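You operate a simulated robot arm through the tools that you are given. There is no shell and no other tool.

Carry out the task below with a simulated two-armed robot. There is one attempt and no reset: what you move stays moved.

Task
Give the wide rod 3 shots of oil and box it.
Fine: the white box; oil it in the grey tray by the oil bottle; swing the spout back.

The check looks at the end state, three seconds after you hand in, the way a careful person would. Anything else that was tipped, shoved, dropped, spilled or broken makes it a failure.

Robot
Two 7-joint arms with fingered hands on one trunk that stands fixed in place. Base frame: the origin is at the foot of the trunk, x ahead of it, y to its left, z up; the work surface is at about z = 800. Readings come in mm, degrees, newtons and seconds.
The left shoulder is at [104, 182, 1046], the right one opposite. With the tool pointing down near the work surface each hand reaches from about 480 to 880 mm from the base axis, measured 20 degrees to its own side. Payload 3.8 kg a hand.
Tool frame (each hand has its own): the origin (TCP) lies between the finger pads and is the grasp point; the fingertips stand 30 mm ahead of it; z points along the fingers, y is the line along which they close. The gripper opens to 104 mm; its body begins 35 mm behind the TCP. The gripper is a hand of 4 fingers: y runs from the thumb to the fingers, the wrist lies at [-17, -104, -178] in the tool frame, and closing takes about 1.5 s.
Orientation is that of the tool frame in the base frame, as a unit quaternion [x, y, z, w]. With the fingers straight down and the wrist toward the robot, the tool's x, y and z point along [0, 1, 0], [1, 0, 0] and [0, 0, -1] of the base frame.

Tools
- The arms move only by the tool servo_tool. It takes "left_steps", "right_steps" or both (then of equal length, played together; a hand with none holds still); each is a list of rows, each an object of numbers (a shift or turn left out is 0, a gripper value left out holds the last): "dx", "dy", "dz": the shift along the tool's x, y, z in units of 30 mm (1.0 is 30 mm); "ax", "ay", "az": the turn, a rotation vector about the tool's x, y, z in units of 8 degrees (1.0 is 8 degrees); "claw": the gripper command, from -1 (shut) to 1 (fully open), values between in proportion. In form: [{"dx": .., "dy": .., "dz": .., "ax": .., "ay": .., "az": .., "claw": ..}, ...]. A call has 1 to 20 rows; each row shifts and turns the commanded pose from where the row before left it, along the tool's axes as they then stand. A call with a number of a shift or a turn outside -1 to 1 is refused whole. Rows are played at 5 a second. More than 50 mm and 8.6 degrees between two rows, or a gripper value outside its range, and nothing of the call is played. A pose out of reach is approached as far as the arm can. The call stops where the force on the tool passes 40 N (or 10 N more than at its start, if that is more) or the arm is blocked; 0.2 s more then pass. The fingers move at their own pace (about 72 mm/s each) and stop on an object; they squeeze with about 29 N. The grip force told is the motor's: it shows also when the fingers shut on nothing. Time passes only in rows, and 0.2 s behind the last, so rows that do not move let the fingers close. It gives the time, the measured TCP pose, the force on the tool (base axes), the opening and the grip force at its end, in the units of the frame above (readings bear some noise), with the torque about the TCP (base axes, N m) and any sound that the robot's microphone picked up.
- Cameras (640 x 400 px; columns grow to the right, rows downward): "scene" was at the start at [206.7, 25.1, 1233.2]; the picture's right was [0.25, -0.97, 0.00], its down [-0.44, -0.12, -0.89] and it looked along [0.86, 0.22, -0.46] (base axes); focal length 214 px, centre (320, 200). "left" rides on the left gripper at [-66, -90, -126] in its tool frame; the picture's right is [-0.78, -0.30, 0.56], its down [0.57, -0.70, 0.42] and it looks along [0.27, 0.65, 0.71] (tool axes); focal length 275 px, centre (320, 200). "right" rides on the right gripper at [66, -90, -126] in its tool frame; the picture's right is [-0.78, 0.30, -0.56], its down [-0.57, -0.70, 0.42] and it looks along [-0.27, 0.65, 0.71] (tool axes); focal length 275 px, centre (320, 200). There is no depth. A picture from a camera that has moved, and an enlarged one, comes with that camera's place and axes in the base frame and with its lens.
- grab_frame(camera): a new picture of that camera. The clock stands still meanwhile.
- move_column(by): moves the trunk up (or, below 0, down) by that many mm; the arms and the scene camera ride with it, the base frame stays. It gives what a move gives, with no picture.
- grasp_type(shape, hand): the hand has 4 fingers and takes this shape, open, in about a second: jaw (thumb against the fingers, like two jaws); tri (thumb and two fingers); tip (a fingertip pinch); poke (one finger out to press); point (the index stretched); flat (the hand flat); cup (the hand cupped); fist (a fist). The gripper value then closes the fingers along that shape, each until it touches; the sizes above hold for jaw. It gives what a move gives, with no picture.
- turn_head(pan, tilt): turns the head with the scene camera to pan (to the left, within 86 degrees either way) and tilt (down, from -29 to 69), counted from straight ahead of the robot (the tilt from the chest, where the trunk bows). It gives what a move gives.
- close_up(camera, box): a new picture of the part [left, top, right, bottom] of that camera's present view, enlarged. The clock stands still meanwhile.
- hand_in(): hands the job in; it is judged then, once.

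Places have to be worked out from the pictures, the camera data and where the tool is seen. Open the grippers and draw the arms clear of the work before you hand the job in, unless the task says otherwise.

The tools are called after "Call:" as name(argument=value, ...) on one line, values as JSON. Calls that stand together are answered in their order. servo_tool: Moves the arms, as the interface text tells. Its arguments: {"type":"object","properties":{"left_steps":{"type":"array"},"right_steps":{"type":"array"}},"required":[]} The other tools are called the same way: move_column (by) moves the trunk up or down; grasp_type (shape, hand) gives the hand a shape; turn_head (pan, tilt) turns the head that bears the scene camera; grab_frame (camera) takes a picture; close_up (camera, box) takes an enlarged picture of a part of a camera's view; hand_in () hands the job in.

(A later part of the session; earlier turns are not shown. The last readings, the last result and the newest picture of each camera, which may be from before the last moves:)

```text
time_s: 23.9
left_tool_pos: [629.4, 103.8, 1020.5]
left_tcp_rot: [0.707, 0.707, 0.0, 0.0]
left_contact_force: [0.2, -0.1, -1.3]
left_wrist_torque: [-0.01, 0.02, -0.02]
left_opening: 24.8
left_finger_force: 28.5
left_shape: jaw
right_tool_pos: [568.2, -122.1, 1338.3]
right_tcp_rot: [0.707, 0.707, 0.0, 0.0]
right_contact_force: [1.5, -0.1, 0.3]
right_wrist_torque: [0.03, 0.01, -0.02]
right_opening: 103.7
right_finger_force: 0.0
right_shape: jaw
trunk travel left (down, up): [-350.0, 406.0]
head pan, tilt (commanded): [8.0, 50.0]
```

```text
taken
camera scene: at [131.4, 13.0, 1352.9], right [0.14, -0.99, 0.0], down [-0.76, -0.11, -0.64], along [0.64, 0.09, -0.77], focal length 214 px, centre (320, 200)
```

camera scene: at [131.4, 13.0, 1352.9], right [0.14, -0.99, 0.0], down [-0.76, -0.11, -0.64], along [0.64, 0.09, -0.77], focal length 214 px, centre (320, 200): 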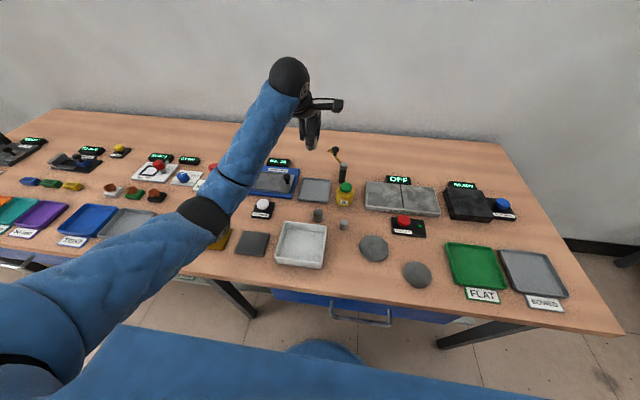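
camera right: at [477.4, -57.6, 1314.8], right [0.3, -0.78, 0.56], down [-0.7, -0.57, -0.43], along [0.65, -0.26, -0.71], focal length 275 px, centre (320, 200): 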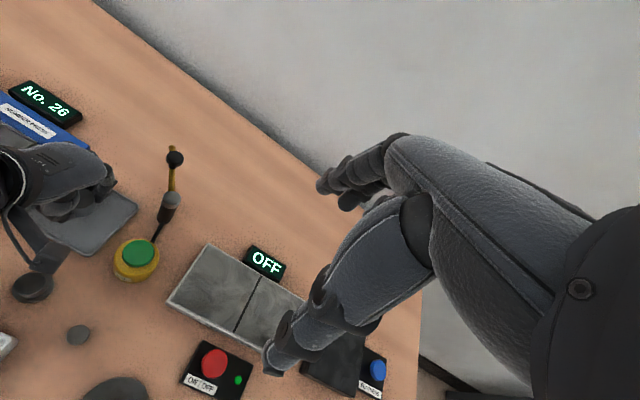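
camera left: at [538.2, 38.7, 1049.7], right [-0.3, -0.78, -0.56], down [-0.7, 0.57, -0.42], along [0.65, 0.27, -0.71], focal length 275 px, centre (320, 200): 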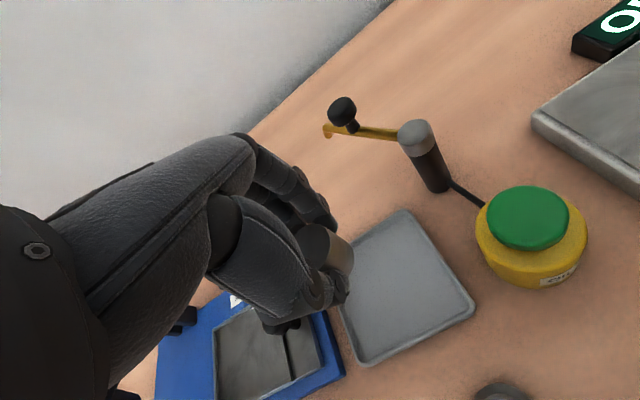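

The trunk rose and hands keep x,y. Now I lower the left hand back over the tray, in stages.

Call:
servo_tool(left_steps=[{"dz": 0.6}, {"dz": 0.6}, {"dz": 0.6}, {"dz": 0.6}, {"dz": 0.6}, {"dz": 0.6}, {"dz": 0.6}, {"dz": 0.5}, {"dz": 0.4}, {}, {}])

Call:
grab_frame(camera="scene")

Call:
close_up(camera="left", box=[240, 150, 540, 390])

```text
time_s: 26.3
left_tool_pos: [629.7, 104.2, 865.9]
left_tcp_rot: [0.707, 0.707, 0.0, 0.001]
left_contact_force: [-0.1, 0.5, -1.7]
left_wrist_torque: [-0.01, 0.02, -0.02]
left_opening: 24.9
left_finger_force: 29.4
left_shape: jaw
right_tool_pos: [566.5, -122.6, 1339.2]
right_tcp_rot: [0.706, 0.708, 0.0, 0.0]
right_contact_force: [-0.5, 1.1, -0.1]
right_wrist_torque: [-0.01, 0.01, -0.05]
right_opening: 103.9
right_finger_force: 0.0
right_shape: jaw
trunk travel left (down, up): [-350.0, 406.0]
head pan, tilt (commanded): [8.0, 50.0]
```

```text
taken
camera scene: at [131.4, 12.9, 1352.9], right [0.14, -0.99, 0.0], down [-0.76, -0.11, -0.64], along [0.64, 0.09, -0.77], focal length 214 px, centre (320, 200)
```

scene: 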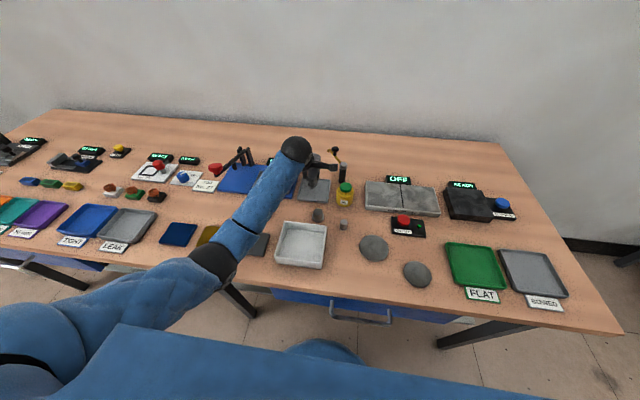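

```text
1.67 times, centred on (390, 270) of left
camera zoom: at [538.1, 37.9, 994.4], right [-0.3, -0.78, -0.56], down [-0.7, 0.57, -0.42], along [0.65, 0.27, -0.71], focal length 459 px, centre (203, 83)
```

zoom: 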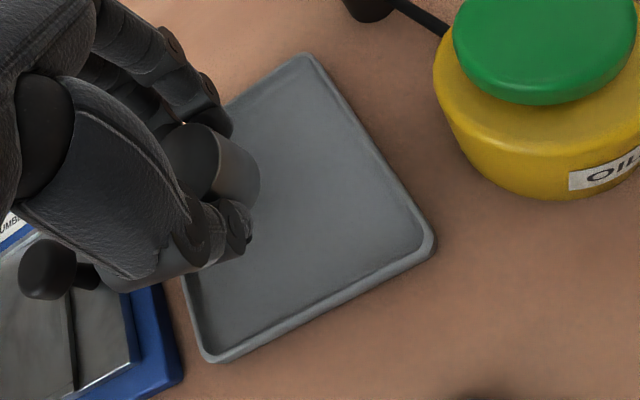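

The arm tracks well (z≈866). I'll lower to about 846 and check again for any resistance.

Call:
servo_tool(left_steps=[{"dz": 0.3}, {"dz": 0.25}, {"dz": 0.15}, {}, {}])

Call:
grab_frame(camera="scene")

```text
time_s: 27.5
left_tool_pos: [628.3, 103.3, 846.8]
left_tcp_rot: [0.706, 0.708, 0.0, 0.0]
left_contact_force: [0.6, -0.2, -1.6]
left_wrist_torque: [-0.01, 0.02, -0.02]
left_opening: 24.9
left_finger_force: 29.1
left_shape: jaw
right_tool_pos: [568.7, -121.6, 1339.7]
right_tcp_rot: [0.707, 0.708, 0.0, 0.0]
right_contact_force: [0.1, 0.0, 0.3]
right_wrist_torque: [0.0, 0.01, 0.01]
right_opening: 103.8
right_finger_force: 0.1
right_shape: jaw
trunk travel left (down, up): [-350.0, 406.0]
head pan, tilt (commanded): [8.0, 50.0]
```

```text
taken
camera scene: at [131.4, 12.9, 1352.9], right [0.14, -0.99, 0.0], down [-0.76, -0.11, -0.64], along [0.64, 0.09, -0.77], focal length 214 px, centre (320, 200)
```

scene: 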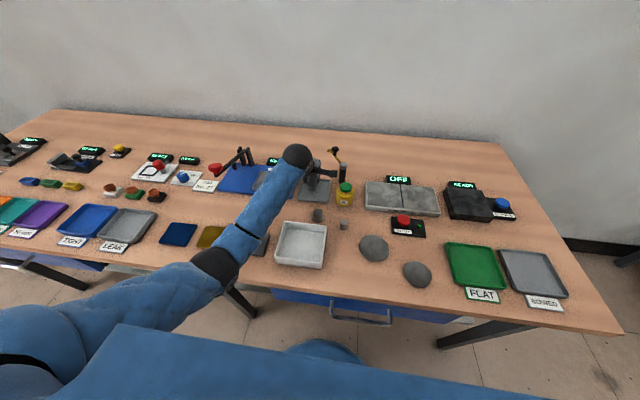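

No resistance now at 846.8. I ease the rod down toward the tray floor in 1.5 mm steps watching the force.

Call:
servo_tool(left_steps=[{"dz": 0.06}, {"dz": 0.06}, {"dz": 0.05}, {}])

Call:
servo_tool(left_steps=[{"dz": 0.04}, {"dz": 0.04}, {}])

```text
time_s: 28.5
left_tool_pos: [629.7, 104.1, 841.6]
left_tcp_rot: [0.707, 0.707, 0.0, -0.001]
left_contact_force: [-0.8, -1.5, -2.5]
left_wrist_torque: [0.02, 0.01, -0.01]
left_opening: 25.1
left_finger_force: 29.1
left_shape: jaw
right_tool_pos: [567.2, -121.8, 1339.6]
right_tcp_rot: [0.707, 0.708, 0.0, 0.0]
right_contact_force: [-0.3, 0.0, 0.6]
right_wrist_torque: [0.01, 0.0, 0.01]
right_opening: 103.8
right_finger_force: 0.3
right_shape: jaw
trunk travel left (down, up): [-350.0, 406.0]
head pan, tilt (commanded): [8.0, 50.0]
```

```text
time_s: 29.3
left_tool_pos: [629.1, 104.4, 838.8]
left_tcp_rot: [0.707, 0.707, 0.001, 0.0]
left_contact_force: [-1.2, -0.5, 3.5]
left_wrist_torque: [0.01, -0.07, -0.01]
left_opening: 24.9
left_finger_force: 29.4
left_shape: jaw
right_tool_pos: [567.3, -122.1, 1339.4]
right_tcp_rot: [0.706, 0.708, 0.0, 0.0]
right_contact_force: [-0.4, 0.5, 0.5]
right_wrist_torque: [0.02, 0.02, 0.02]
right_opening: 103.8
right_finger_force: 0.0
right_shape: jaw
trunk travel left (down, up): [-350.0, 406.0]
head pan, tilt (commanded): [8.0, 50.0]
```

The rod now rests on the tray floor (force turned +3.5 N at z≈839). I'll release by opening modestly to stay clear of the tray rims, then check.

Call:
servo_tool(left_steps=[{"claw": -0.4}, {"claw": -0.25}, {"claw": -0.1}, {"claw": -0.05}, {}, {}])

Call:
close_up(camera="left", box=[240, 150, 540, 390])

```text
time_s: 30.7
left_tool_pos: [630.1, 103.9, 839.3]
left_tcp_rot: [0.707, 0.707, 0.001, 0.0]
left_contact_force: [-0.6, 0.7, -0.4]
left_wrist_torque: [-0.03, -0.01, -0.03]
left_opening: 48.7
left_finger_force: 0.0
left_shape: jaw
right_tool_pos: [568.1, -121.2, 1338.0]
right_tcp_rot: [0.707, 0.708, 0.0, 0.0]
right_contact_force: [-0.1, 0.8, -0.4]
right_wrist_torque: [0.0, 0.0, -0.05]
right_opening: 103.7
right_finger_force: 0.0
right_shape: jaw
trunk travel left (down, up): [-350.0, 406.0]
head pan, tilt (commanded): [8.0, 50.0]
```

```text
1.67 times, centred on (390, 270) of left
camera zoom: at [538.3, 38.1, 966.4], right [-0.3, -0.78, -0.56], down [-0.7, 0.57, -0.42], along [0.65, 0.27, -0.71], focal length 459 px, centre (203, 83)
```

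zoom: 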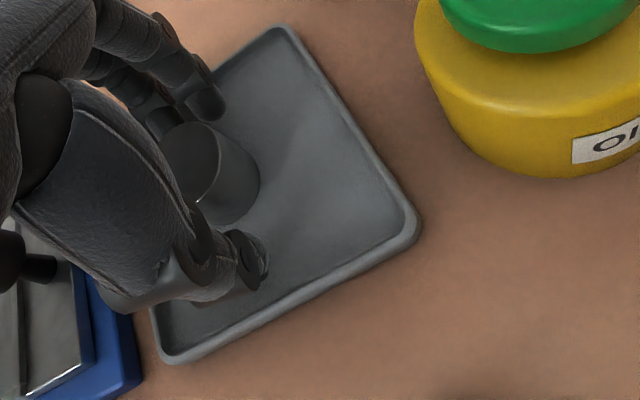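

The rod stands upright and is released. I'll rise straight up, then pull the left arm away to the left.

Call:
servo_tool(left_steps=[{"dz": -0.2}, {"dz": -0.3}, {"dz": -0.4}, {"dz": -0.5}, {"dz": -0.6}, {"dz": -0.6}, {"dz": -0.6}, {"dz": -0.6}, {"dz": -0.6}, {"dz": -0.6}, {"dz": -0.6, "dx": 0.5, "dy": -0.4}, {"dz": -0.6, "dx": 0.7, "dy": -0.5}, {"dx": 0.9, "dy": -0.6, "dz": -0.3}, {"dx": 0.9, "dy": -0.6}, {"dx": 0.9, "dy": -0.6}, {"dx": 0.9, "dy": -0.6}, {"dx": 0.9}, {"dx": 0.9}, {}])

Call:
grab_frame(camera="scene")

Call:
close_up(camera="scene", box=[260, 130, 380, 230])

Call:
grab_frame(camera="right")

```text
time_s: 34.7
left_tool_pos: [529.7, 303.0, 1034.3]
left_tcp_rot: [0.707, 0.707, 0.001, 0.0]
left_contact_force: [0.9, -0.9, 0.2]
left_wrist_torque: [-0.02, 0.02, 0.02]
left_opening: 49.1
left_finger_force: 0.0
left_shape: jaw
right_tool_pos: [569.2, -122.1, 1338.6]
right_tcp_rot: [0.706, 0.708, 0.0, 0.0]
right_contact_force: [-0.7, -0.6, 0.0]
right_wrist_torque: [0.0, 0.02, -0.03]
right_opening: 103.7
right_finger_force: 0.0
right_shape: jaw
trunk travel left (down, up): [-350.0, 406.0]
head pan, tilt (commanded): [8.0, 50.0]
```

```text
taken
camera scene: at [131.3, 12.3, 1352.9], right [0.14, -0.99, 0.0], down [-0.76, -0.11, -0.64], along [0.64, 0.09, -0.77], focal length 214 px, centre (320, 200)
```

scene: 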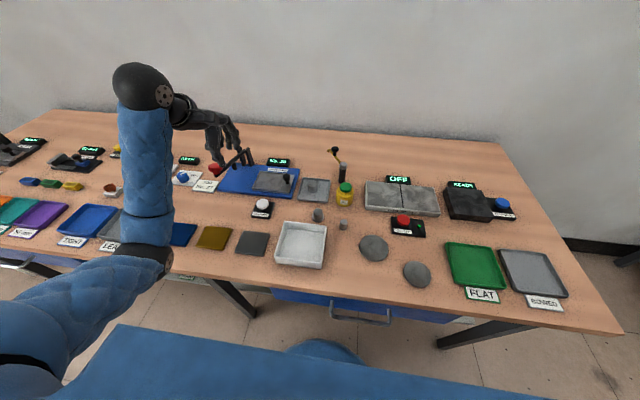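

```text
4.00 times, centred on (320, 180) of scene
camera zoom: at [131.3, 12.3, 1352.9], right [0.14, -0.99, 0.0], down [-0.76, -0.11, -0.64], along [0.64, 0.09, -0.77], focal length 858 px, centre (320, 280)
```

zoom: 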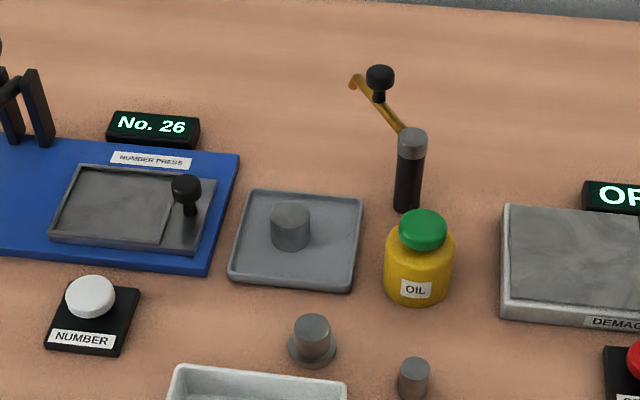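

```text
taken
camera right: at [478.2, -56.9, 1464.2], right [0.3, -0.78, 0.56], down [-0.7, -0.57, -0.42], along [0.65, -0.26, -0.71], focal length 275 px, centre (320, 200)
```

right: 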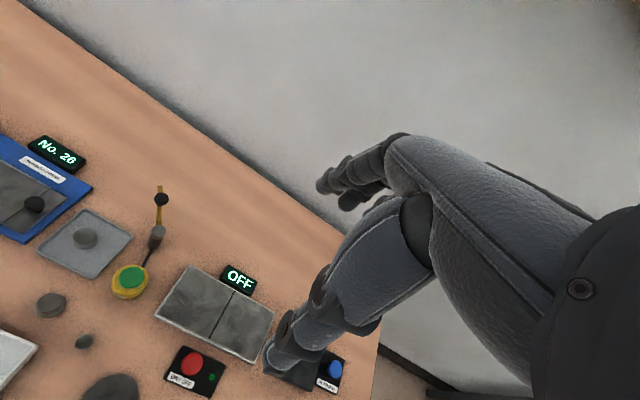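

The rod stands in the tray at ≈(628,105), about 111 mm from the post — within a few mm of the spout radius. Next the right hand goes to the spout knob, whose top I triangulate at (737,45,907), with fingers partly open.

Call:
servo_tool(right_steps=[{"dx": 0.4, "dy": 0.4, "dz": 0.86, "claw": 0.15}, {"dx": 0.4, "dy": 0.4, "dz": 0.86}, {"dx": 0.4, "dy": 0.4, "dz": 0.86}, {"dx": 0.4, "dy": 0.4, "dz": 0.86}, {"dx": 0.4, "dy": 0.4, "dz": 0.86}, {"dx": 0.4, "dy": 0.4, "dz": 0.86}, {"dx": 0.4, "dy": 0.4, "dz": 0.86}, {"dx": 0.4, "dy": 0.4, "dz": 0.86}, {"dx": 0.4, "dy": 0.4, "dz": 0.86}, {"dx": 0.4, "dy": 0.4, "dz": 0.86}, {"dx": 0.4, "dy": 0.4, "dz": 0.86}, {"dx": 0.4, "dy": 0.4, "dz": 0.86}, {"dx": 0.4, "dy": 0.4, "dz": 0.86}, {"dx": 0.38, "dy": 0.42, "dz": 0.86}, {}, {}])

Call:
grab_frame(camera="right")

Call:
grab_frame(camera="scene")

Call:
grab_frame(camera="left")

```text
time_s: 38.1
left_tool_pos: [530.6, 302.8, 1034.3]
left_tcp_rot: [0.707, 0.707, 0.0, -0.001]
left_contact_force: [0.1, 0.0, 0.0]
left_wrist_torque: [0.01, -0.02, -0.02]
left_opening: 48.9
left_finger_force: 0.0
left_shape: jaw
right_tool_pos: [720.3, 34.9, 969.7]
right_tcp_rot: [0.707, 0.708, 0.0, 0.0]
right_contact_force: [-0.1, 1.2, -0.2]
right_wrist_torque: [-0.02, 0.0, -0.04]
right_opening: 60.1
right_finger_force: 0.0
right_shape: jaw
right hand out of reach, approached as far as the arm can: row 14
trunk travel left (down, up): [-350.0, 406.0]
head pan, tilt (commanded): [8.0, 50.0]
```

```text
taken
camera right: at [629.4, 100.2, 1095.1], right [0.3, -0.78, 0.56], down [-0.7, -0.57, -0.42], along [0.65, -0.26, -0.71], focal length 275 px, centre (320, 200)
```

right: 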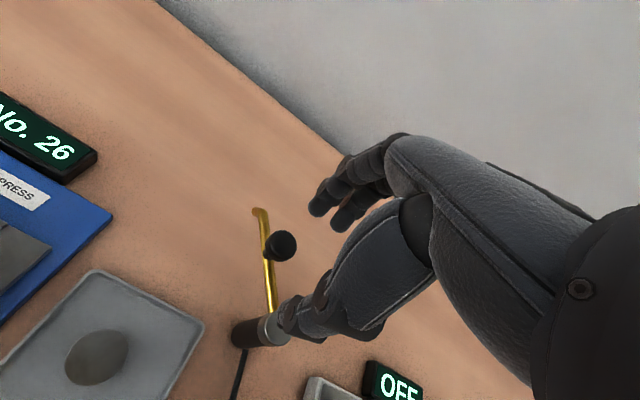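

```text
taken
camera scene: at [131.5, 12.9, 1352.9], right [0.14, -0.99, 0.0], down [-0.76, -0.11, -0.64], along [0.64, 0.09, -0.77], focal length 214 px, centre (320, 200)
```

scene: 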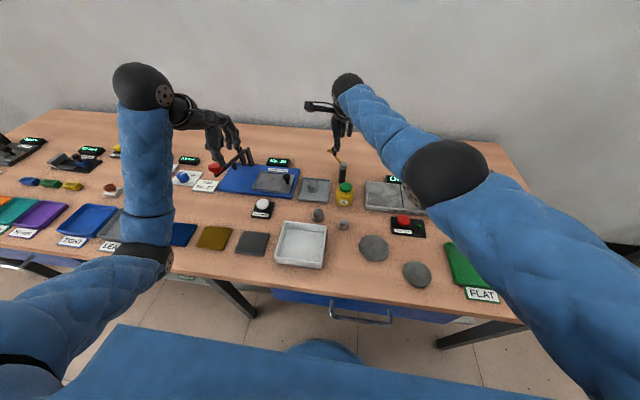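

```text
taken
camera left: at [440.2, 236.1, 1161.4], right [-0.3, -0.78, -0.56], down [-0.7, 0.57, -0.42], along [0.65, 0.27, -0.71], focal length 275 px, centre (320, 200)
```

left: 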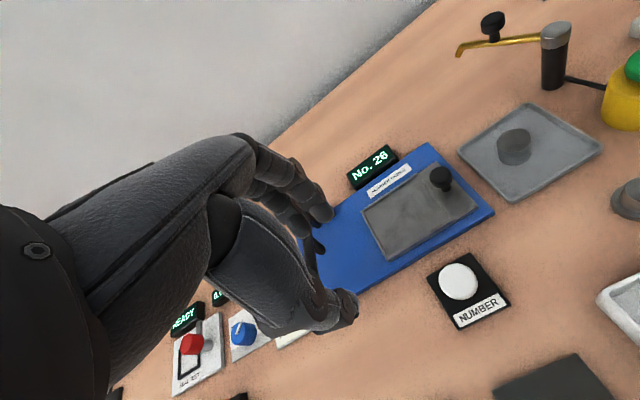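

The right arm ran out of reach at (720,35,970) because raising the trunk also moved the shoulder back. I'll lift both hands clear, then lower the trunk 100 mm to regain reach.

Call:
servo_tool(left_steps=[{"dz": -0.8}, {"dz": -0.8}, {"dz": -0.8}, {"dz": -0.8}, {"dz": -0.8}, {}], right_steps=[{"dz": -0.8, "dy": -0.3, "dx": -0.1}, {"dz": -0.8, "dy": -0.3, "dx": -0.1}, {"dz": -0.8, "dy": -0.3, "dx": -0.1}, {"dz": -0.8, "dy": -0.3, "dx": -0.1}, {"dz": -0.8, "dy": -0.3, "dx": -0.1}, {}])

Call:
move_column(by=-100)

Call:
grab_frame(camera="scene")

Call:
grab_frame(camera="right")

```text
time_s: 39.5
left_tool_pos: [530.8, 300.8, 1153.8]
left_tcp_rot: [0.706, 0.708, -0.001, -0.001]
left_contact_force: [-0.3, 0.3, 0.1]
left_wrist_torque: [-0.01, -0.02, 0.02]
left_opening: 48.9
left_finger_force: 0.0
left_shape: jaw
right_tool_pos: [673.1, 18.0, 1089.6]
right_tcp_rot: [0.707, 0.707, 0.0, 0.0]
right_contact_force: [0.8, 0.2, 0.8]
right_wrist_torque: [0.02, 0.02, -0.01]
right_opening: 60.0
right_finger_force: 0.1
right_shape: jaw
trunk travel left (down, up): [-350.0, 406.0]
head pan, tilt (commanded): [8.0, 50.0]
```

```text
time_s: 40.8
left_tool_pos: [529.0, 302.2, 1055.0]
left_tcp_rot: [0.707, 0.707, 0.0, 0.0]
left_contact_force: [-0.7, -0.6, 0.7]
left_wrist_torque: [0.0, 0.0, 0.0]
left_opening: 49.0
left_finger_force: 0.1
left_shape: jaw
right_tool_pos: [672.6, 20.0, 990.9]
right_tcp_rot: [0.707, 0.708, 0.0, 0.0]
right_contact_force: [0.4, 0.0, 0.3]
right_wrist_torque: [0.01, -0.05, 0.01]
right_opening: 60.2
right_finger_force: 0.1
right_shape: jaw
trunk travel left (down, up): [-250.0, 506.0]
head pan, tilt (commanded): [8.0, 50.0]
```

```text
taken
camera scene: at [169.4, 12.9, 1251.4], right [0.14, -0.99, 0.0], down [-0.76, -0.11, -0.64], along [0.64, 0.09, -0.77], focal length 214 px, centre (320, 200)
```

scene: 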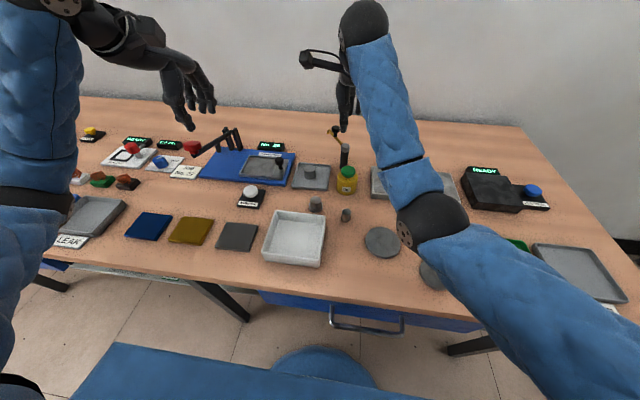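

```text
taken
camera right: at [583.0, 85.8, 1116.9], right [0.3, -0.78, 0.56], down [-0.7, -0.57, -0.42], along [0.65, -0.26, -0.71], focal length 275 px, centre (320, 200)
```

right: 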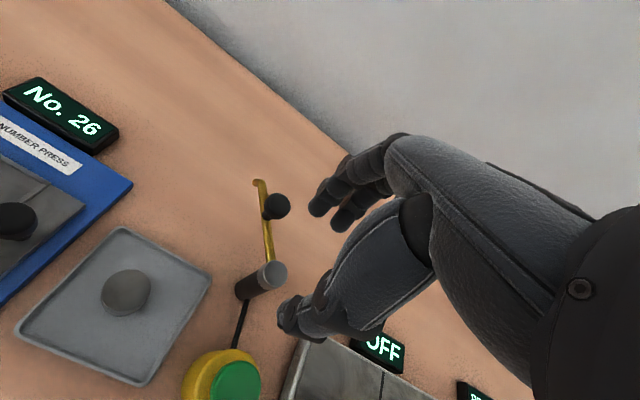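

Reach is restored. The right camera confirms knob (736,46,907), post (687,13) and the rod near (631,108). I'll move the right hand over the knob at z≈960.

Call:
servo_tool(right_steps=[{"dx": 0.22, "dy": 0.53}, {"dx": 0.22, "dy": 0.53}, {"dx": 0.22, "dy": 0.53}, {"dx": 0.22, "dy": 0.53}, {"dz": 0.5}, {"dz": 0.5}, {}, {}])

Call:
grab_frame(camera="right")

Call:
close_up(camera="scene", box=[270, 70, 400, 200])

Call:
close_up(camera="left", box=[340, 0, 640, 200])

```text
time_s: 42.6
left_tool_pos: [529.2, 301.9, 1054.0]
left_tcp_rot: [0.707, 0.708, -0.001, 0.001]
left_contact_force: [0.4, 0.2, 0.9]
left_wrist_torque: [-0.02, 0.01, 0.0]
left_opening: 49.1
left_finger_force: 0.1
left_shape: jaw
right_tool_pos: [736.8, 47.2, 960.2]
right_tcp_rot: [0.707, 0.707, 0.0, 0.0]
right_contact_force: [0.0, 0.0, 0.7]
right_wrist_torque: [0.0, 0.02, 0.0]
right_opening: 60.1
right_finger_force: 0.1
right_shape: jaw
trunk travel left (down, up): [-250.0, 506.0]
head pan, tilt (commanded): [8.0, 50.0]
```

```text
taken
camera right: at [646.9, 112.8, 1085.6], right [0.3, -0.78, 0.56], down [-0.7, -0.57, -0.42], along [0.65, -0.26, -0.71], focal length 275 px, centre (320, 200)
```

right: 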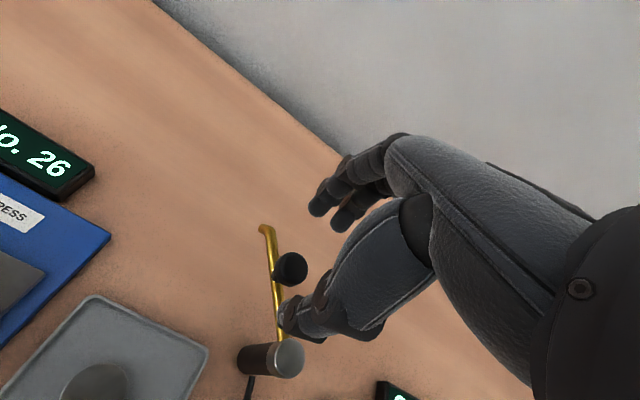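

```text
3.08 times, centred on (335, 135) of scene
camera zoom: at [170.1, 13.0, 1251.1], right [0.14, -0.99, 0.0], down [-0.76, -0.11, -0.64], along [0.64, 0.09, -0.77], focal length 660 px, centre (274, 400)
```

zoom: 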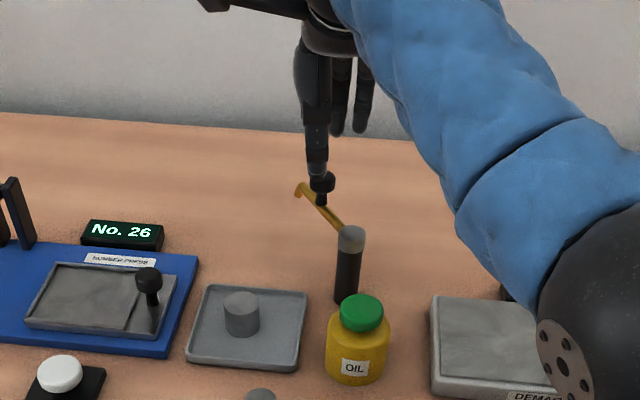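

```text
2.00 times, centred on (490, 100) of left
camera zoom: at [439.3, 235.6, 1181.6], right [-0.3, -0.78, -0.56], down [-0.7, 0.57, -0.42], along [0.65, 0.27, -0.71], focal length 551 px, centre (-20, 400)
```

zoom: 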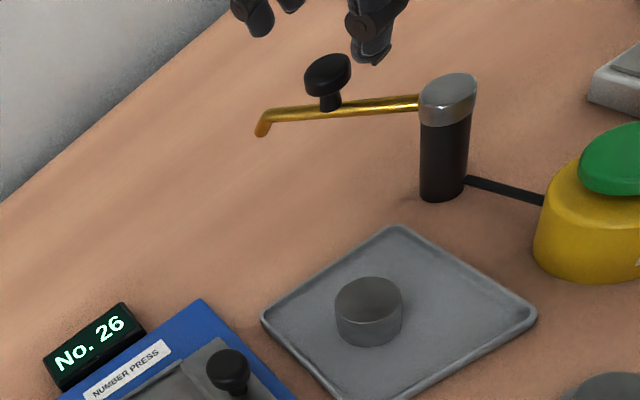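

The knob sits exactly below the right TCP. I'll lower to about z=914 so the fingertips straddle the knob head just above the spout tube, then look.

Call:
servo_tool(right_steps=[{"dz": 0.4}, {"dz": 0.4}, {"dz": 0.4}, {"dz": 0.3}, {}, {}])

Call:
close_up(camera="right", box=[200, 120, 440, 360])

Call:
close_up(camera="left", box=[400, 0, 600, 120])

Call:
close_up(camera="scene", box=[290, 80, 390, 180])

```text
time_s: 44.0
left_tool_pos: [530.4, 301.1, 1053.6]
left_tcp_rot: [0.707, 0.707, 0.0, 0.0]
left_contact_force: [0.2, 0.5, 0.6]
left_wrist_torque: [-0.04, 0.01, -0.03]
left_opening: 49.2
left_finger_force: 0.1
left_shape: jaw
right_tool_pos: [736.4, 45.5, 914.8]
right_tcp_rot: [0.706, 0.708, 0.0, 0.0]
right_contact_force: [-0.4, -0.5, -1.0]
right_wrist_torque: [0.02, 0.03, 0.0]
right_opening: 60.3
right_finger_force: 0.0
right_shape: jaw
trunk travel left (down, up): [-250.0, 506.0]
head pan, tilt (commanded): [8.0, 50.0]
```

```text
1.67 times, centred on (320, 240) of right
camera zoom: at [646.6, 112.5, 1040.0], right [0.3, -0.78, 0.56], down [-0.7, -0.57, -0.42], along [0.65, -0.26, -0.71], focal length 459 px, centre (320, 133)
```

zoom: 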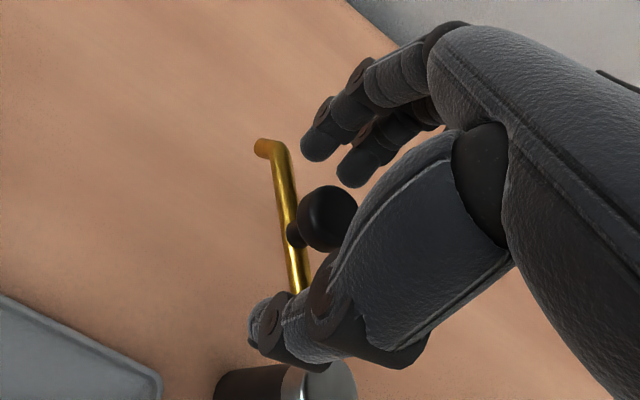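

```text
3.20 times, centred on (500, 60) of left
camera zoom: at [439.3, 235.7, 1181.6], right [-0.3, -0.78, -0.56], down [-0.7, 0.57, -0.42], along [0.65, 0.27, -0.71], focal length 881 px, centre (-256, 648)
```

zoom: 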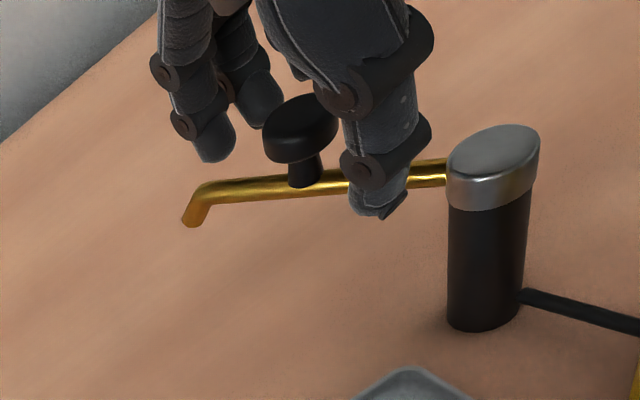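

```text
4.00 times, centred on (340, 130) of scene
camera zoom: at [170.1, 13.0, 1251.1], right [0.14, -0.99, 0.0], down [-0.76, -0.11, -0.64], along [0.64, 0.09, -0.77], focal length 858 px, centre (240, 480)
```

zoom: 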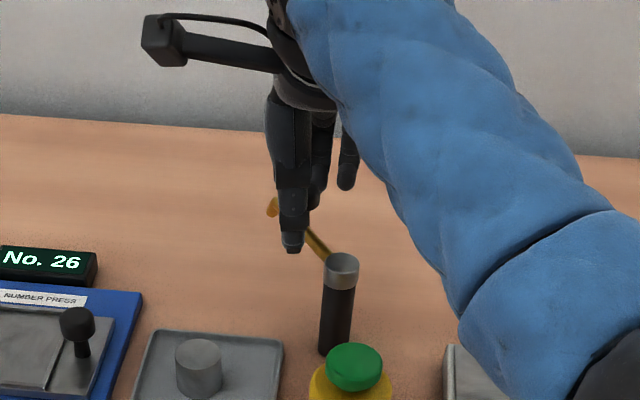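

Thumb and fingers straddle the knob head cleanly above the tube. I'll close gently on it.

Call:
servo_tool(right_steps=[{"claw": -0.2}, {"claw": -0.5}, {"claw": -0.8}, {"claw": -1}, {}, {}, {}, {}])

Call:
close_up(camera="right", box=[200, 120, 440, 360])

Call:
close_up(camera="left", box=[400, 0, 600, 120])

```text
time_s: 45.8
left_tool_pos: [531.1, 302.0, 1053.0]
left_tcp_rot: [0.707, 0.707, 0.0, 0.0]
left_contact_force: [1.0, 0.6, 0.3]
left_wrist_torque: [-0.07, 0.01, 0.01]
left_opening: 49.0
left_finger_force: 0.1
left_shape: jaw
right_tool_pos: [735.8, 45.7, 912.5]
right_tcp_rot: [0.707, 0.708, -0.003, 0.0]
right_contact_force: [-7.5, -0.2, -13.2]
right_wrist_torque: [0.01, 0.16, -0.02]
right_opening: 14.1
right_finger_force: 28.8
right_shape: jaw
trunk travel left (down, up): [-250.0, 506.0]
head pan, tilt (commanded): [8.0, 50.0]
```

```text
1.67 times, centred on (320, 240) of right
camera zoom: at [646.8, 112.6, 1038.3], right [0.3, -0.77, 0.56], down [-0.7, -0.57, -0.42], along [0.65, -0.27, -0.72], focal length 459 px, centre (320, 133)
```

zoom: 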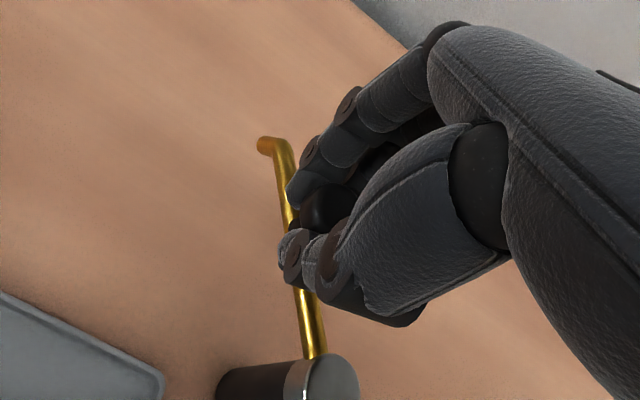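

```text
3.20 times, centred on (500, 60) of left
camera zoom: at [439.8, 235.7, 1181.2], right [-0.3, -0.78, -0.56], down [-0.7, 0.57, -0.42], along [0.65, 0.27, -0.71], focal length 881 px, centre (-256, 648)
```

zoom: 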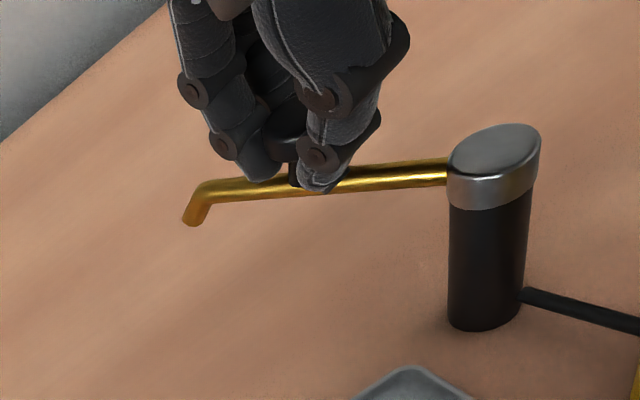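

The grip holds the knob but with a 13 N downward preload from the fingers hooking under its head. I'll ease the grip to light contact and settle a couple of mm down to relax it before swinging.

Call:
servo_tool(right_steps=[{"claw": -0.76, "dz": 0.04, "dy": -0.05}, {}, {}, {}])

Call:
close_up(camera="left", box=[400, 0, 600, 120])

```text
time_s: 46.8
left_tool_pos: [532.1, 303.8, 1054.1]
left_tcp_rot: [0.707, 0.707, 0.0, -0.001]
left_contact_force: [-0.5, 0.2, 0.5]
left_wrist_torque: [0.0, 0.0, -0.03]
left_opening: 48.6
left_finger_force: 0.0
left_shape: jaw
right_tool_pos: [735.7, 46.3, 912.0]
right_tcp_rot: [0.706, 0.708, -0.001, -0.001]
right_contact_force: [-5.4, 1.1, -13.9]
right_wrist_torque: [0.02, 0.09, 0.0]
right_opening: 14.3
right_finger_force: 28.7
right_shape: jaw
trunk travel left (down, up): [-250.0, 506.0]
head pan, tilt (commanded): [8.0, 50.0]
```

```text
3.20 times, centred on (500, 60) of left
camera zoom: at [440.2, 235.8, 1181.1], right [-0.3, -0.78, -0.56], down [-0.7, 0.57, -0.42], along [0.65, 0.27, -0.71], focal length 881 px, centre (-256, 648)
```

zoom: 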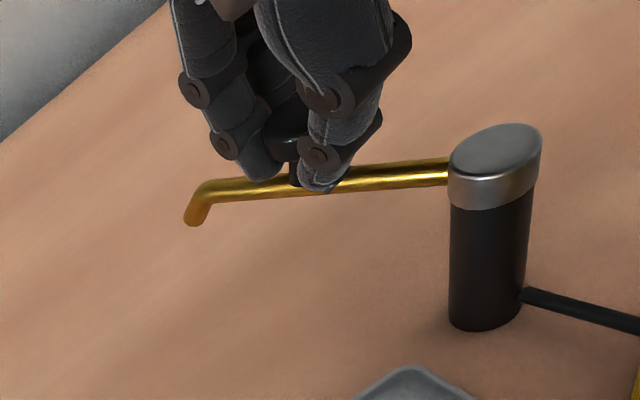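

Still squeezing at full force, so I'll loosen slightly more to a loose cage around the knob.

Call:
servo_tool(right_steps=[{"claw": -0.7}, {"claw": -0.66}, {}, {}])

Call:
close_up(camera="left", box=[400, 0, 600, 120])

Call:
close_up(camera="right", box=[200, 120, 440, 360])

```text
time_s: 47.8
left_tool_pos: [529.9, 302.2, 1055.0]
left_tcp_rot: [0.707, 0.707, 0.0, 0.0]
left_contact_force: [0.3, -1.3, 0.3]
left_wrist_torque: [0.01, -0.03, 0.01]
left_opening: 49.0
left_finger_force: 0.2
left_shape: jaw
right_tool_pos: [736.1, 46.5, 914.9]
right_tcp_rot: [0.706, 0.708, 0.001, 0.001]
right_contact_force: [1.6, 1.1, -0.1]
right_wrist_torque: [0.02, -0.02, 0.0]
right_opening: 17.8
right_finger_force: 0.0
right_shape: jaw
trunk travel left (down, up): [-250.0, 506.0]
head pan, tilt (commanded): [8.0, 50.0]
```

```text
3.20 times, centred on (500, 60) of left
camera zoom: at [439.5, 235.7, 1181.6], right [-0.3, -0.78, -0.56], down [-0.7, 0.57, -0.42], along [0.65, 0.27, -0.71], focal length 881 px, centre (-256, 648)
```

zoom: 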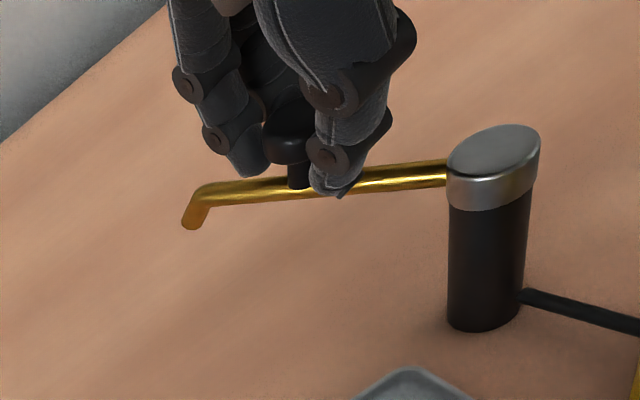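

```text
1.67 times, centred on (320, 240) of right
camera zoom: at [645.7, 112.4, 1039.9], right [0.3, -0.78, 0.56], down [-0.7, -0.57, -0.43], along [0.65, -0.26, -0.71], focal length 459 px, centre (320, 133)
```

zoom: 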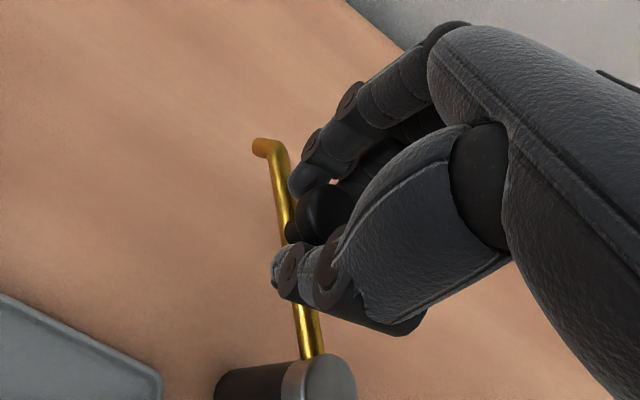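

The cage is loose with zero force. I'll snug it just to touching and make a first small swing along the arc (counter-clockwise around the post at (687,12)) to see that the spout follows.

Call:
servo_tool(right_steps=[{"claw": -0.72}, {"dx": 0.17, "dy": -0.13}, {"dx": 0.16, "dy": -0.14}, {"dx": 0.15, "dy": -0.15}, {}, {}])

Call:
close_up(camera="left", box=[400, 0, 600, 120])

Call:
close_up(camera="right", box=[200, 120, 440, 360])

```text
time_s: 49.2
left_tool_pos: [531.2, 301.7, 1053.7]
left_tcp_rot: [0.707, 0.708, 0.0, 0.0]
left_contact_force: [-0.3, -0.2, 0.6]
left_wrist_torque: [0.0, 0.0, 0.01]
left_opening: 49.1
left_finger_force: 0.1
left_shape: jaw
right_tool_pos: [722.4, 61.0, 914.0]
right_tcp_rot: [0.707, 0.708, 0.0, 0.0]
right_contact_force: [1.4, 1.7, -1.3]
right_wrist_torque: [0.02, -0.02, 0.01]
right_opening: 14.7
right_finger_force: 0.0
right_shape: jaw
trunk travel left (down, up): [-250.0, 506.0]
head pan, tilt (commanded): [8.0, 50.0]
```

```text
3.20 times, centred on (500, 60) of left
camera zoom: at [439.5, 235.8, 1181.4], right [-0.3, -0.78, -0.56], down [-0.7, 0.57, -0.42], along [0.65, 0.27, -0.71], focal length 881 px, centre (-256, 648)
```

zoom: 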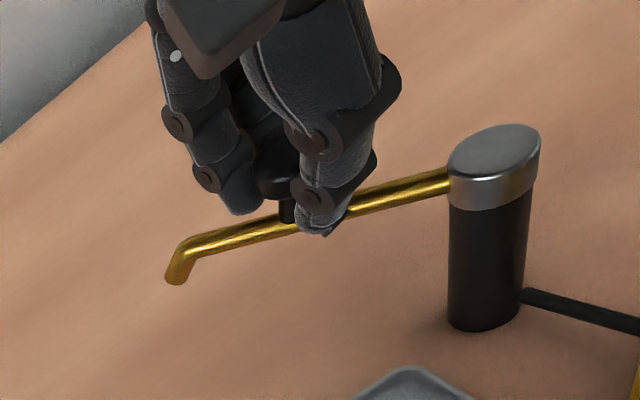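

```text
1.67 times, centred on (320, 240) of right
camera zoom: at [633.2, 126.9, 1039.7], right [0.3, -0.78, 0.56], down [-0.7, -0.57, -0.42], along [0.65, -0.26, -0.71], focal length 459 px, centre (320, 133)
```

zoom: 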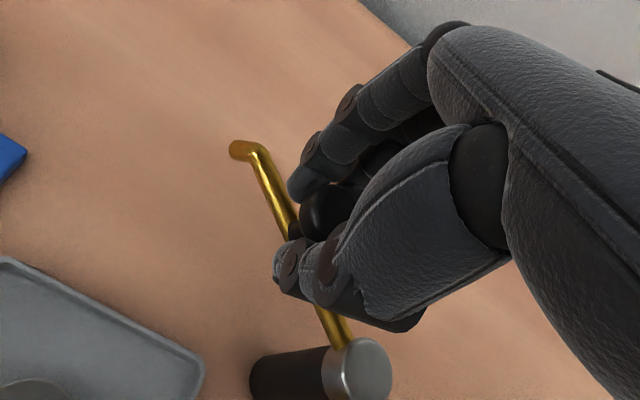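

The spout follows the knob nicely with only light force (TCP now at ~54° around the post). I'll continue along the arc to about 110° and check.

Call:
servo_tool(right_steps=[{"dx": 0.127, "dy": -0.203}, {"dx": 0.107, "dy": -0.22}, {"dx": 0.077, "dy": -0.233}, {"dx": 0.05, "dy": -0.24}, {"dx": 0.02, "dy": -0.243}, {"dx": -0.01, "dy": -0.247}, {"dx": -0.04, "dy": -0.243}, {"dx": -0.07, "dy": -0.233}, {}, {}])

Call:
close_up(camera="left", box=[380, 0, 640, 200])

Call:
close_up(camera="right", box=[160, 120, 440, 400])

Call:
close_up(camera="scene", box=[270, 100, 390, 220])

```text
time_s: 51.4
left_tool_pos: [530.3, 301.7, 1053.9]
left_tcp_rot: [0.707, 0.707, 0.0, 0.0]
left_contact_force: [-0.6, 0.6, -0.7]
left_wrist_torque: [-0.04, -0.04, 0.01]
left_opening: 48.9
left_finger_force: 0.1
left_shape: jaw
right_tool_pos: [668.4, 68.1, 915.2]
right_tcp_rot: [0.706, 0.708, 0.001, 0.0]
right_contact_force: [-0.3, 1.0, -1.1]
right_wrist_torque: [-0.01, 0.0, 0.01]
right_opening: 14.7
right_finger_force: 0.1
right_shape: jaw
trunk travel left (down, up): [-250.0, 506.0]
head pan, tilt (commanded): [8.0, 50.0]
```

```text
2.00 times, centred on (510, 100) of left
camera zoom: at [439.4, 235.7, 1181.5], right [-0.3, -0.78, -0.56], down [-0.7, 0.57, -0.42], along [0.65, 0.27, -0.71], focal length 551 px, centre (-60, 400)
```

zoom: 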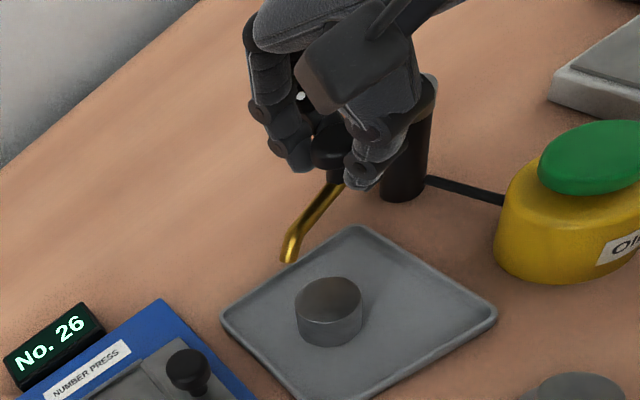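

```text
1.43 times, centred on (300, 260) of right
camera zoom: at [578.0, 134.0, 1040.3], right [0.3, -0.78, 0.56], down [-0.7, -0.57, -0.42], along [0.65, -0.26, -0.71], focal length 393 px, centre (349, 114)
```

zoom: 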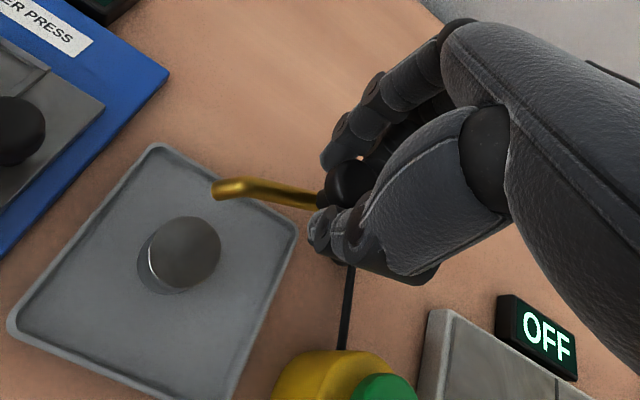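

```text
3.33 times, centred on (330, 160) of scene
camera zoom: at [170.2, 13.1, 1251.1], right [0.14, -0.99, 0.0], down [-0.76, -0.11, -0.64], along [0.64, 0.09, -0.77], focal length 715 px, centre (287, 333)
```

zoom: 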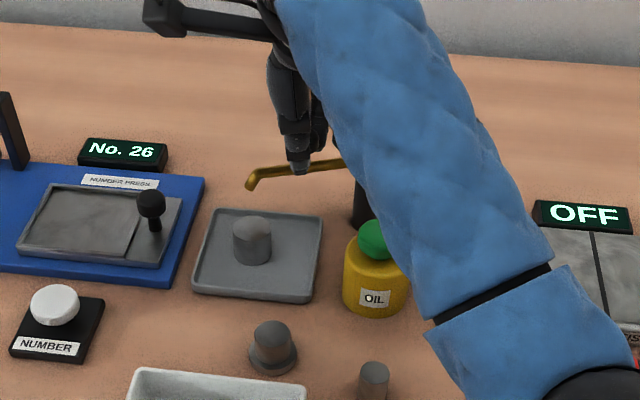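

The spout tip is now at ≈(651,113) (109° around the post, ~107 mm long); the rod is at ≈(627,108), angle ~122°. I'll swing the last 12° so the tip is over the rod.

Call:
servo_tool(right_steps=[{"dx": -0.09, "dy": -0.2}, {"dx": -0.1, "dy": -0.19}, {}, {}])

Call:
close_up(camera="left", box=[380, 0, 640, 200])

Call:
close_up(camera="right", box=[160, 120, 440, 400])

Call:
close_up(camera="scene", box=[270, 100, 390, 220])

```text
time_s: 52.4
left_tool_pos: [530.1, 301.9, 1053.1]
left_tcp_rot: [0.707, 0.707, 0.0, 0.0]
left_contact_force: [-0.2, 0.4, -0.2]
left_wrist_torque: [0.02, -0.01, 0.02]
left_opening: 49.1
left_finger_force: 0.1
left_shape: jaw
right_tool_pos: [656.4, 62.5, 915.3]
right_tcp_rot: [0.706, 0.708, 0.0, 0.0]
right_contact_force: [-0.5, 1.1, -1.7]
right_wrist_torque: [0.01, 0.01, 0.03]
right_opening: 14.5
right_finger_force: 0.1
right_shape: jaw
trunk travel left (down, up): [-250.0, 506.0]
head pan, tilt (commanded): [8.0, 50.0]
```

```text
2.00 times, centred on (510, 100) of left
camera zoom: at [439.3, 235.7, 1181.6], right [-0.3, -0.78, -0.56], down [-0.7, 0.57, -0.42], along [0.65, 0.27, -0.71], focal length 551 px, centre (-60, 400)
```

zoom: 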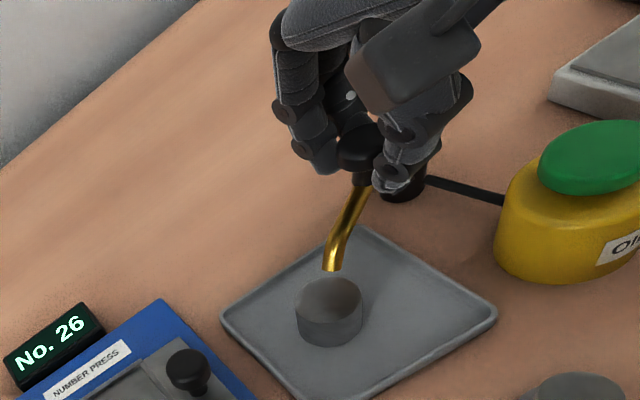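

```text
1.43 times, centred on (300, 260) of right
camera zoom: at [566.3, 128.1, 1040.2], right [0.3, -0.78, 0.56], down [-0.7, -0.57, -0.42], along [0.65, -0.26, -0.71], focal length 393 px, centre (349, 114)
```

zoom: 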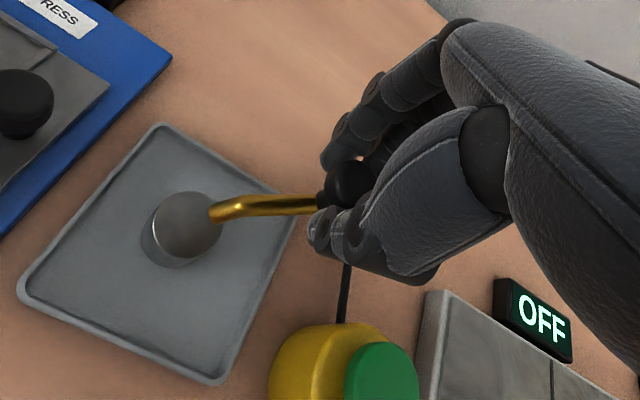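

```text
3.33 times, centred on (330, 160) of scene
camera zoom: at [170.1, 13.1, 1251.1], right [0.14, -0.99, 0.0], down [-0.76, -0.11, -0.64], along [0.64, 0.09, -0.77], focal length 715 px, centre (287, 333)
```

zoom: 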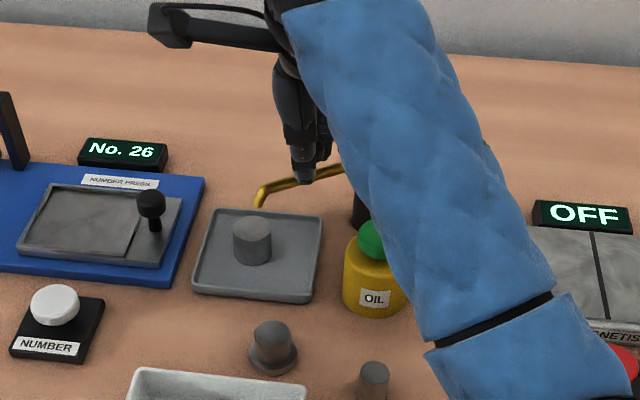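

The tip is at ≈(630,101.5), over the rod's top (centre ≈(627,107.5), radius 17), so drops will land on the rod. I'll release the knob and rise straight up.

Call:
servo_tool(right_steps=[{"claw": -0.5}, {"claw": -0.3}, {"claw": 0.0}, {"claw": 0.1}, {}, {}, {"dz": -0.3}, {"dz": -0.4}, {"dz": -0.5}, {"dz": -0.6}, {"dz": -0.6}, {"dz": -0.6}, {}])

Call:
close_up(camera="left", box=[380, 0, 640, 200])

Call:
grab_frame(camera="right")

```text
time_s: 55.2
left_tool_pos: [530.2, 303.3, 1054.1]
left_tcp_rot: [0.707, 0.707, 0.0, 0.0]
left_contact_force: [0.3, 0.3, 0.6]
left_wrist_torque: [0.0, 0.01, -0.01]
left_opening: 49.1
left_finger_force: 0.0
left_shape: jaw
right_tool_pos: [655.5, 62.9, 1006.0]
right_tcp_rot: [0.706, 0.708, -0.001, 0.001]
right_contact_force: [0.1, -0.3, -0.4]
right_wrist_torque: [0.02, 0.02, -0.01]
right_opening: 56.6
right_finger_force: 0.2
right_shape: jaw
trunk travel left (down, up): [-250.0, 506.0]
head pan, tilt (commanded): [8.0, 50.0]
```

```text
2.00 times, centred on (510, 100) of left
camera zoom: at [439.4, 235.7, 1181.5], right [-0.3, -0.78, -0.56], down [-0.7, 0.57, -0.42], along [0.65, 0.27, -0.71], focal length 551 px, centre (-60, 400)
```

zoom: 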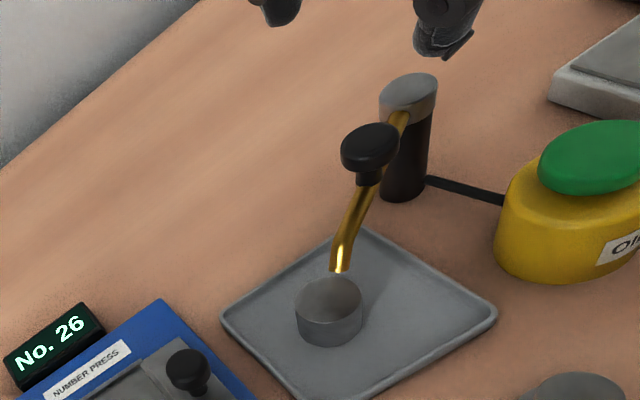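

```text
taken
camera right: at [565.6, 129.0, 1130.4], right [0.3, -0.78, 0.56], down [-0.7, -0.57, -0.42], along [0.65, -0.26, -0.71], focal length 275 px, centre (320, 200)
```

right: 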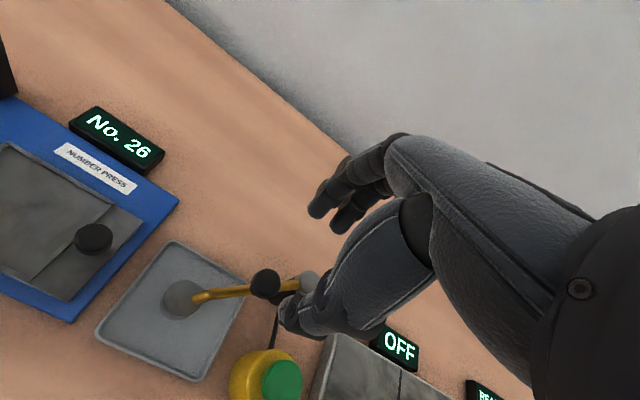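

The spout swung slightly (about 2°) as the fingers opened. I'll zoom in to measure the tip versus the rod before pumping.

Call:
close_up(camera="right", box=[130, 230, 330, 390])

Call:
close_up(camera="scene", box=[290, 130, 370, 200])

Call:
close_up(camera="left", box=[470, 30, 590, 190])

```text
2.50 times, centred on (230, 310) of right
camera zoom: at [565.6, 129.0, 1130.4], right [0.3, -0.78, 0.56], down [-0.7, -0.57, -0.42], along [0.65, -0.26, -0.71], focal length 688 px, centre (545, -75)
```

zoom: 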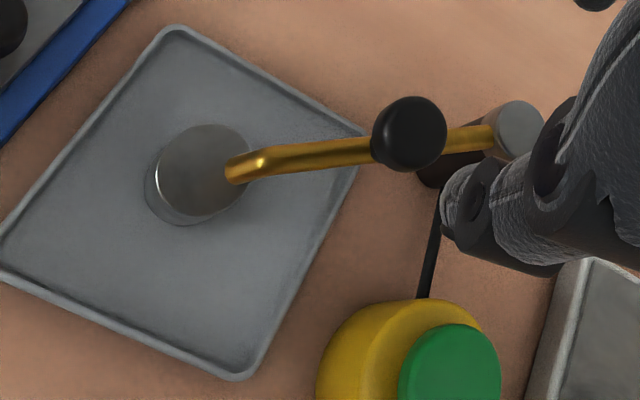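

```text
5.71 times, centred on (330, 165) of scene
camera zoom: at [170.1, 13.0, 1251.0], right [0.14, -0.99, 0.0], down [-0.76, -0.11, -0.64], along [0.64, 0.09, -0.77], focal length 1226 px, centre (263, 400)
```

zoom: 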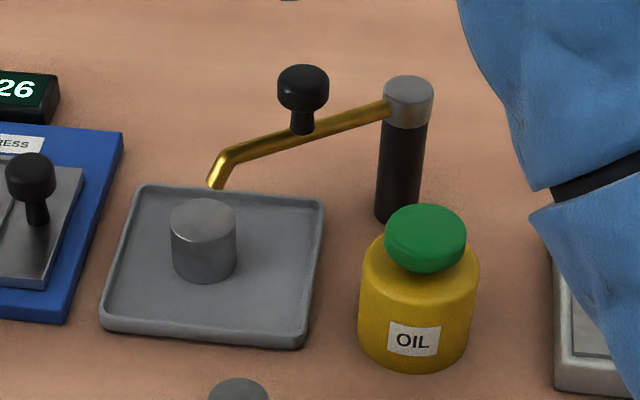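

```text
2.50 times, centred on (530, 110) of left
camera zoom: at [439.4, 235.7, 1181.5], right [-0.3, -0.78, -0.56], down [-0.7, 0.57, -0.42], along [0.65, 0.27, -0.71], focal length 688 px, centre (-205, 425)
```

zoom: 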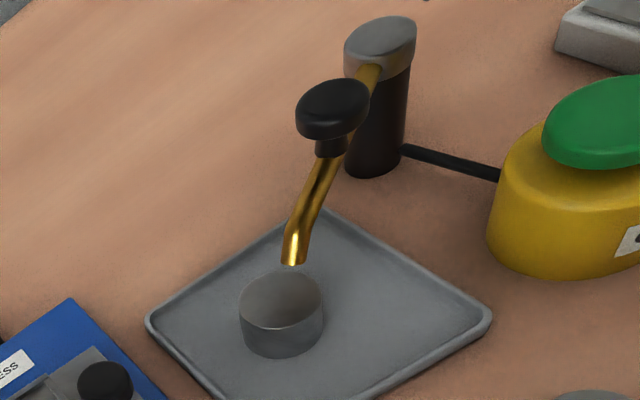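

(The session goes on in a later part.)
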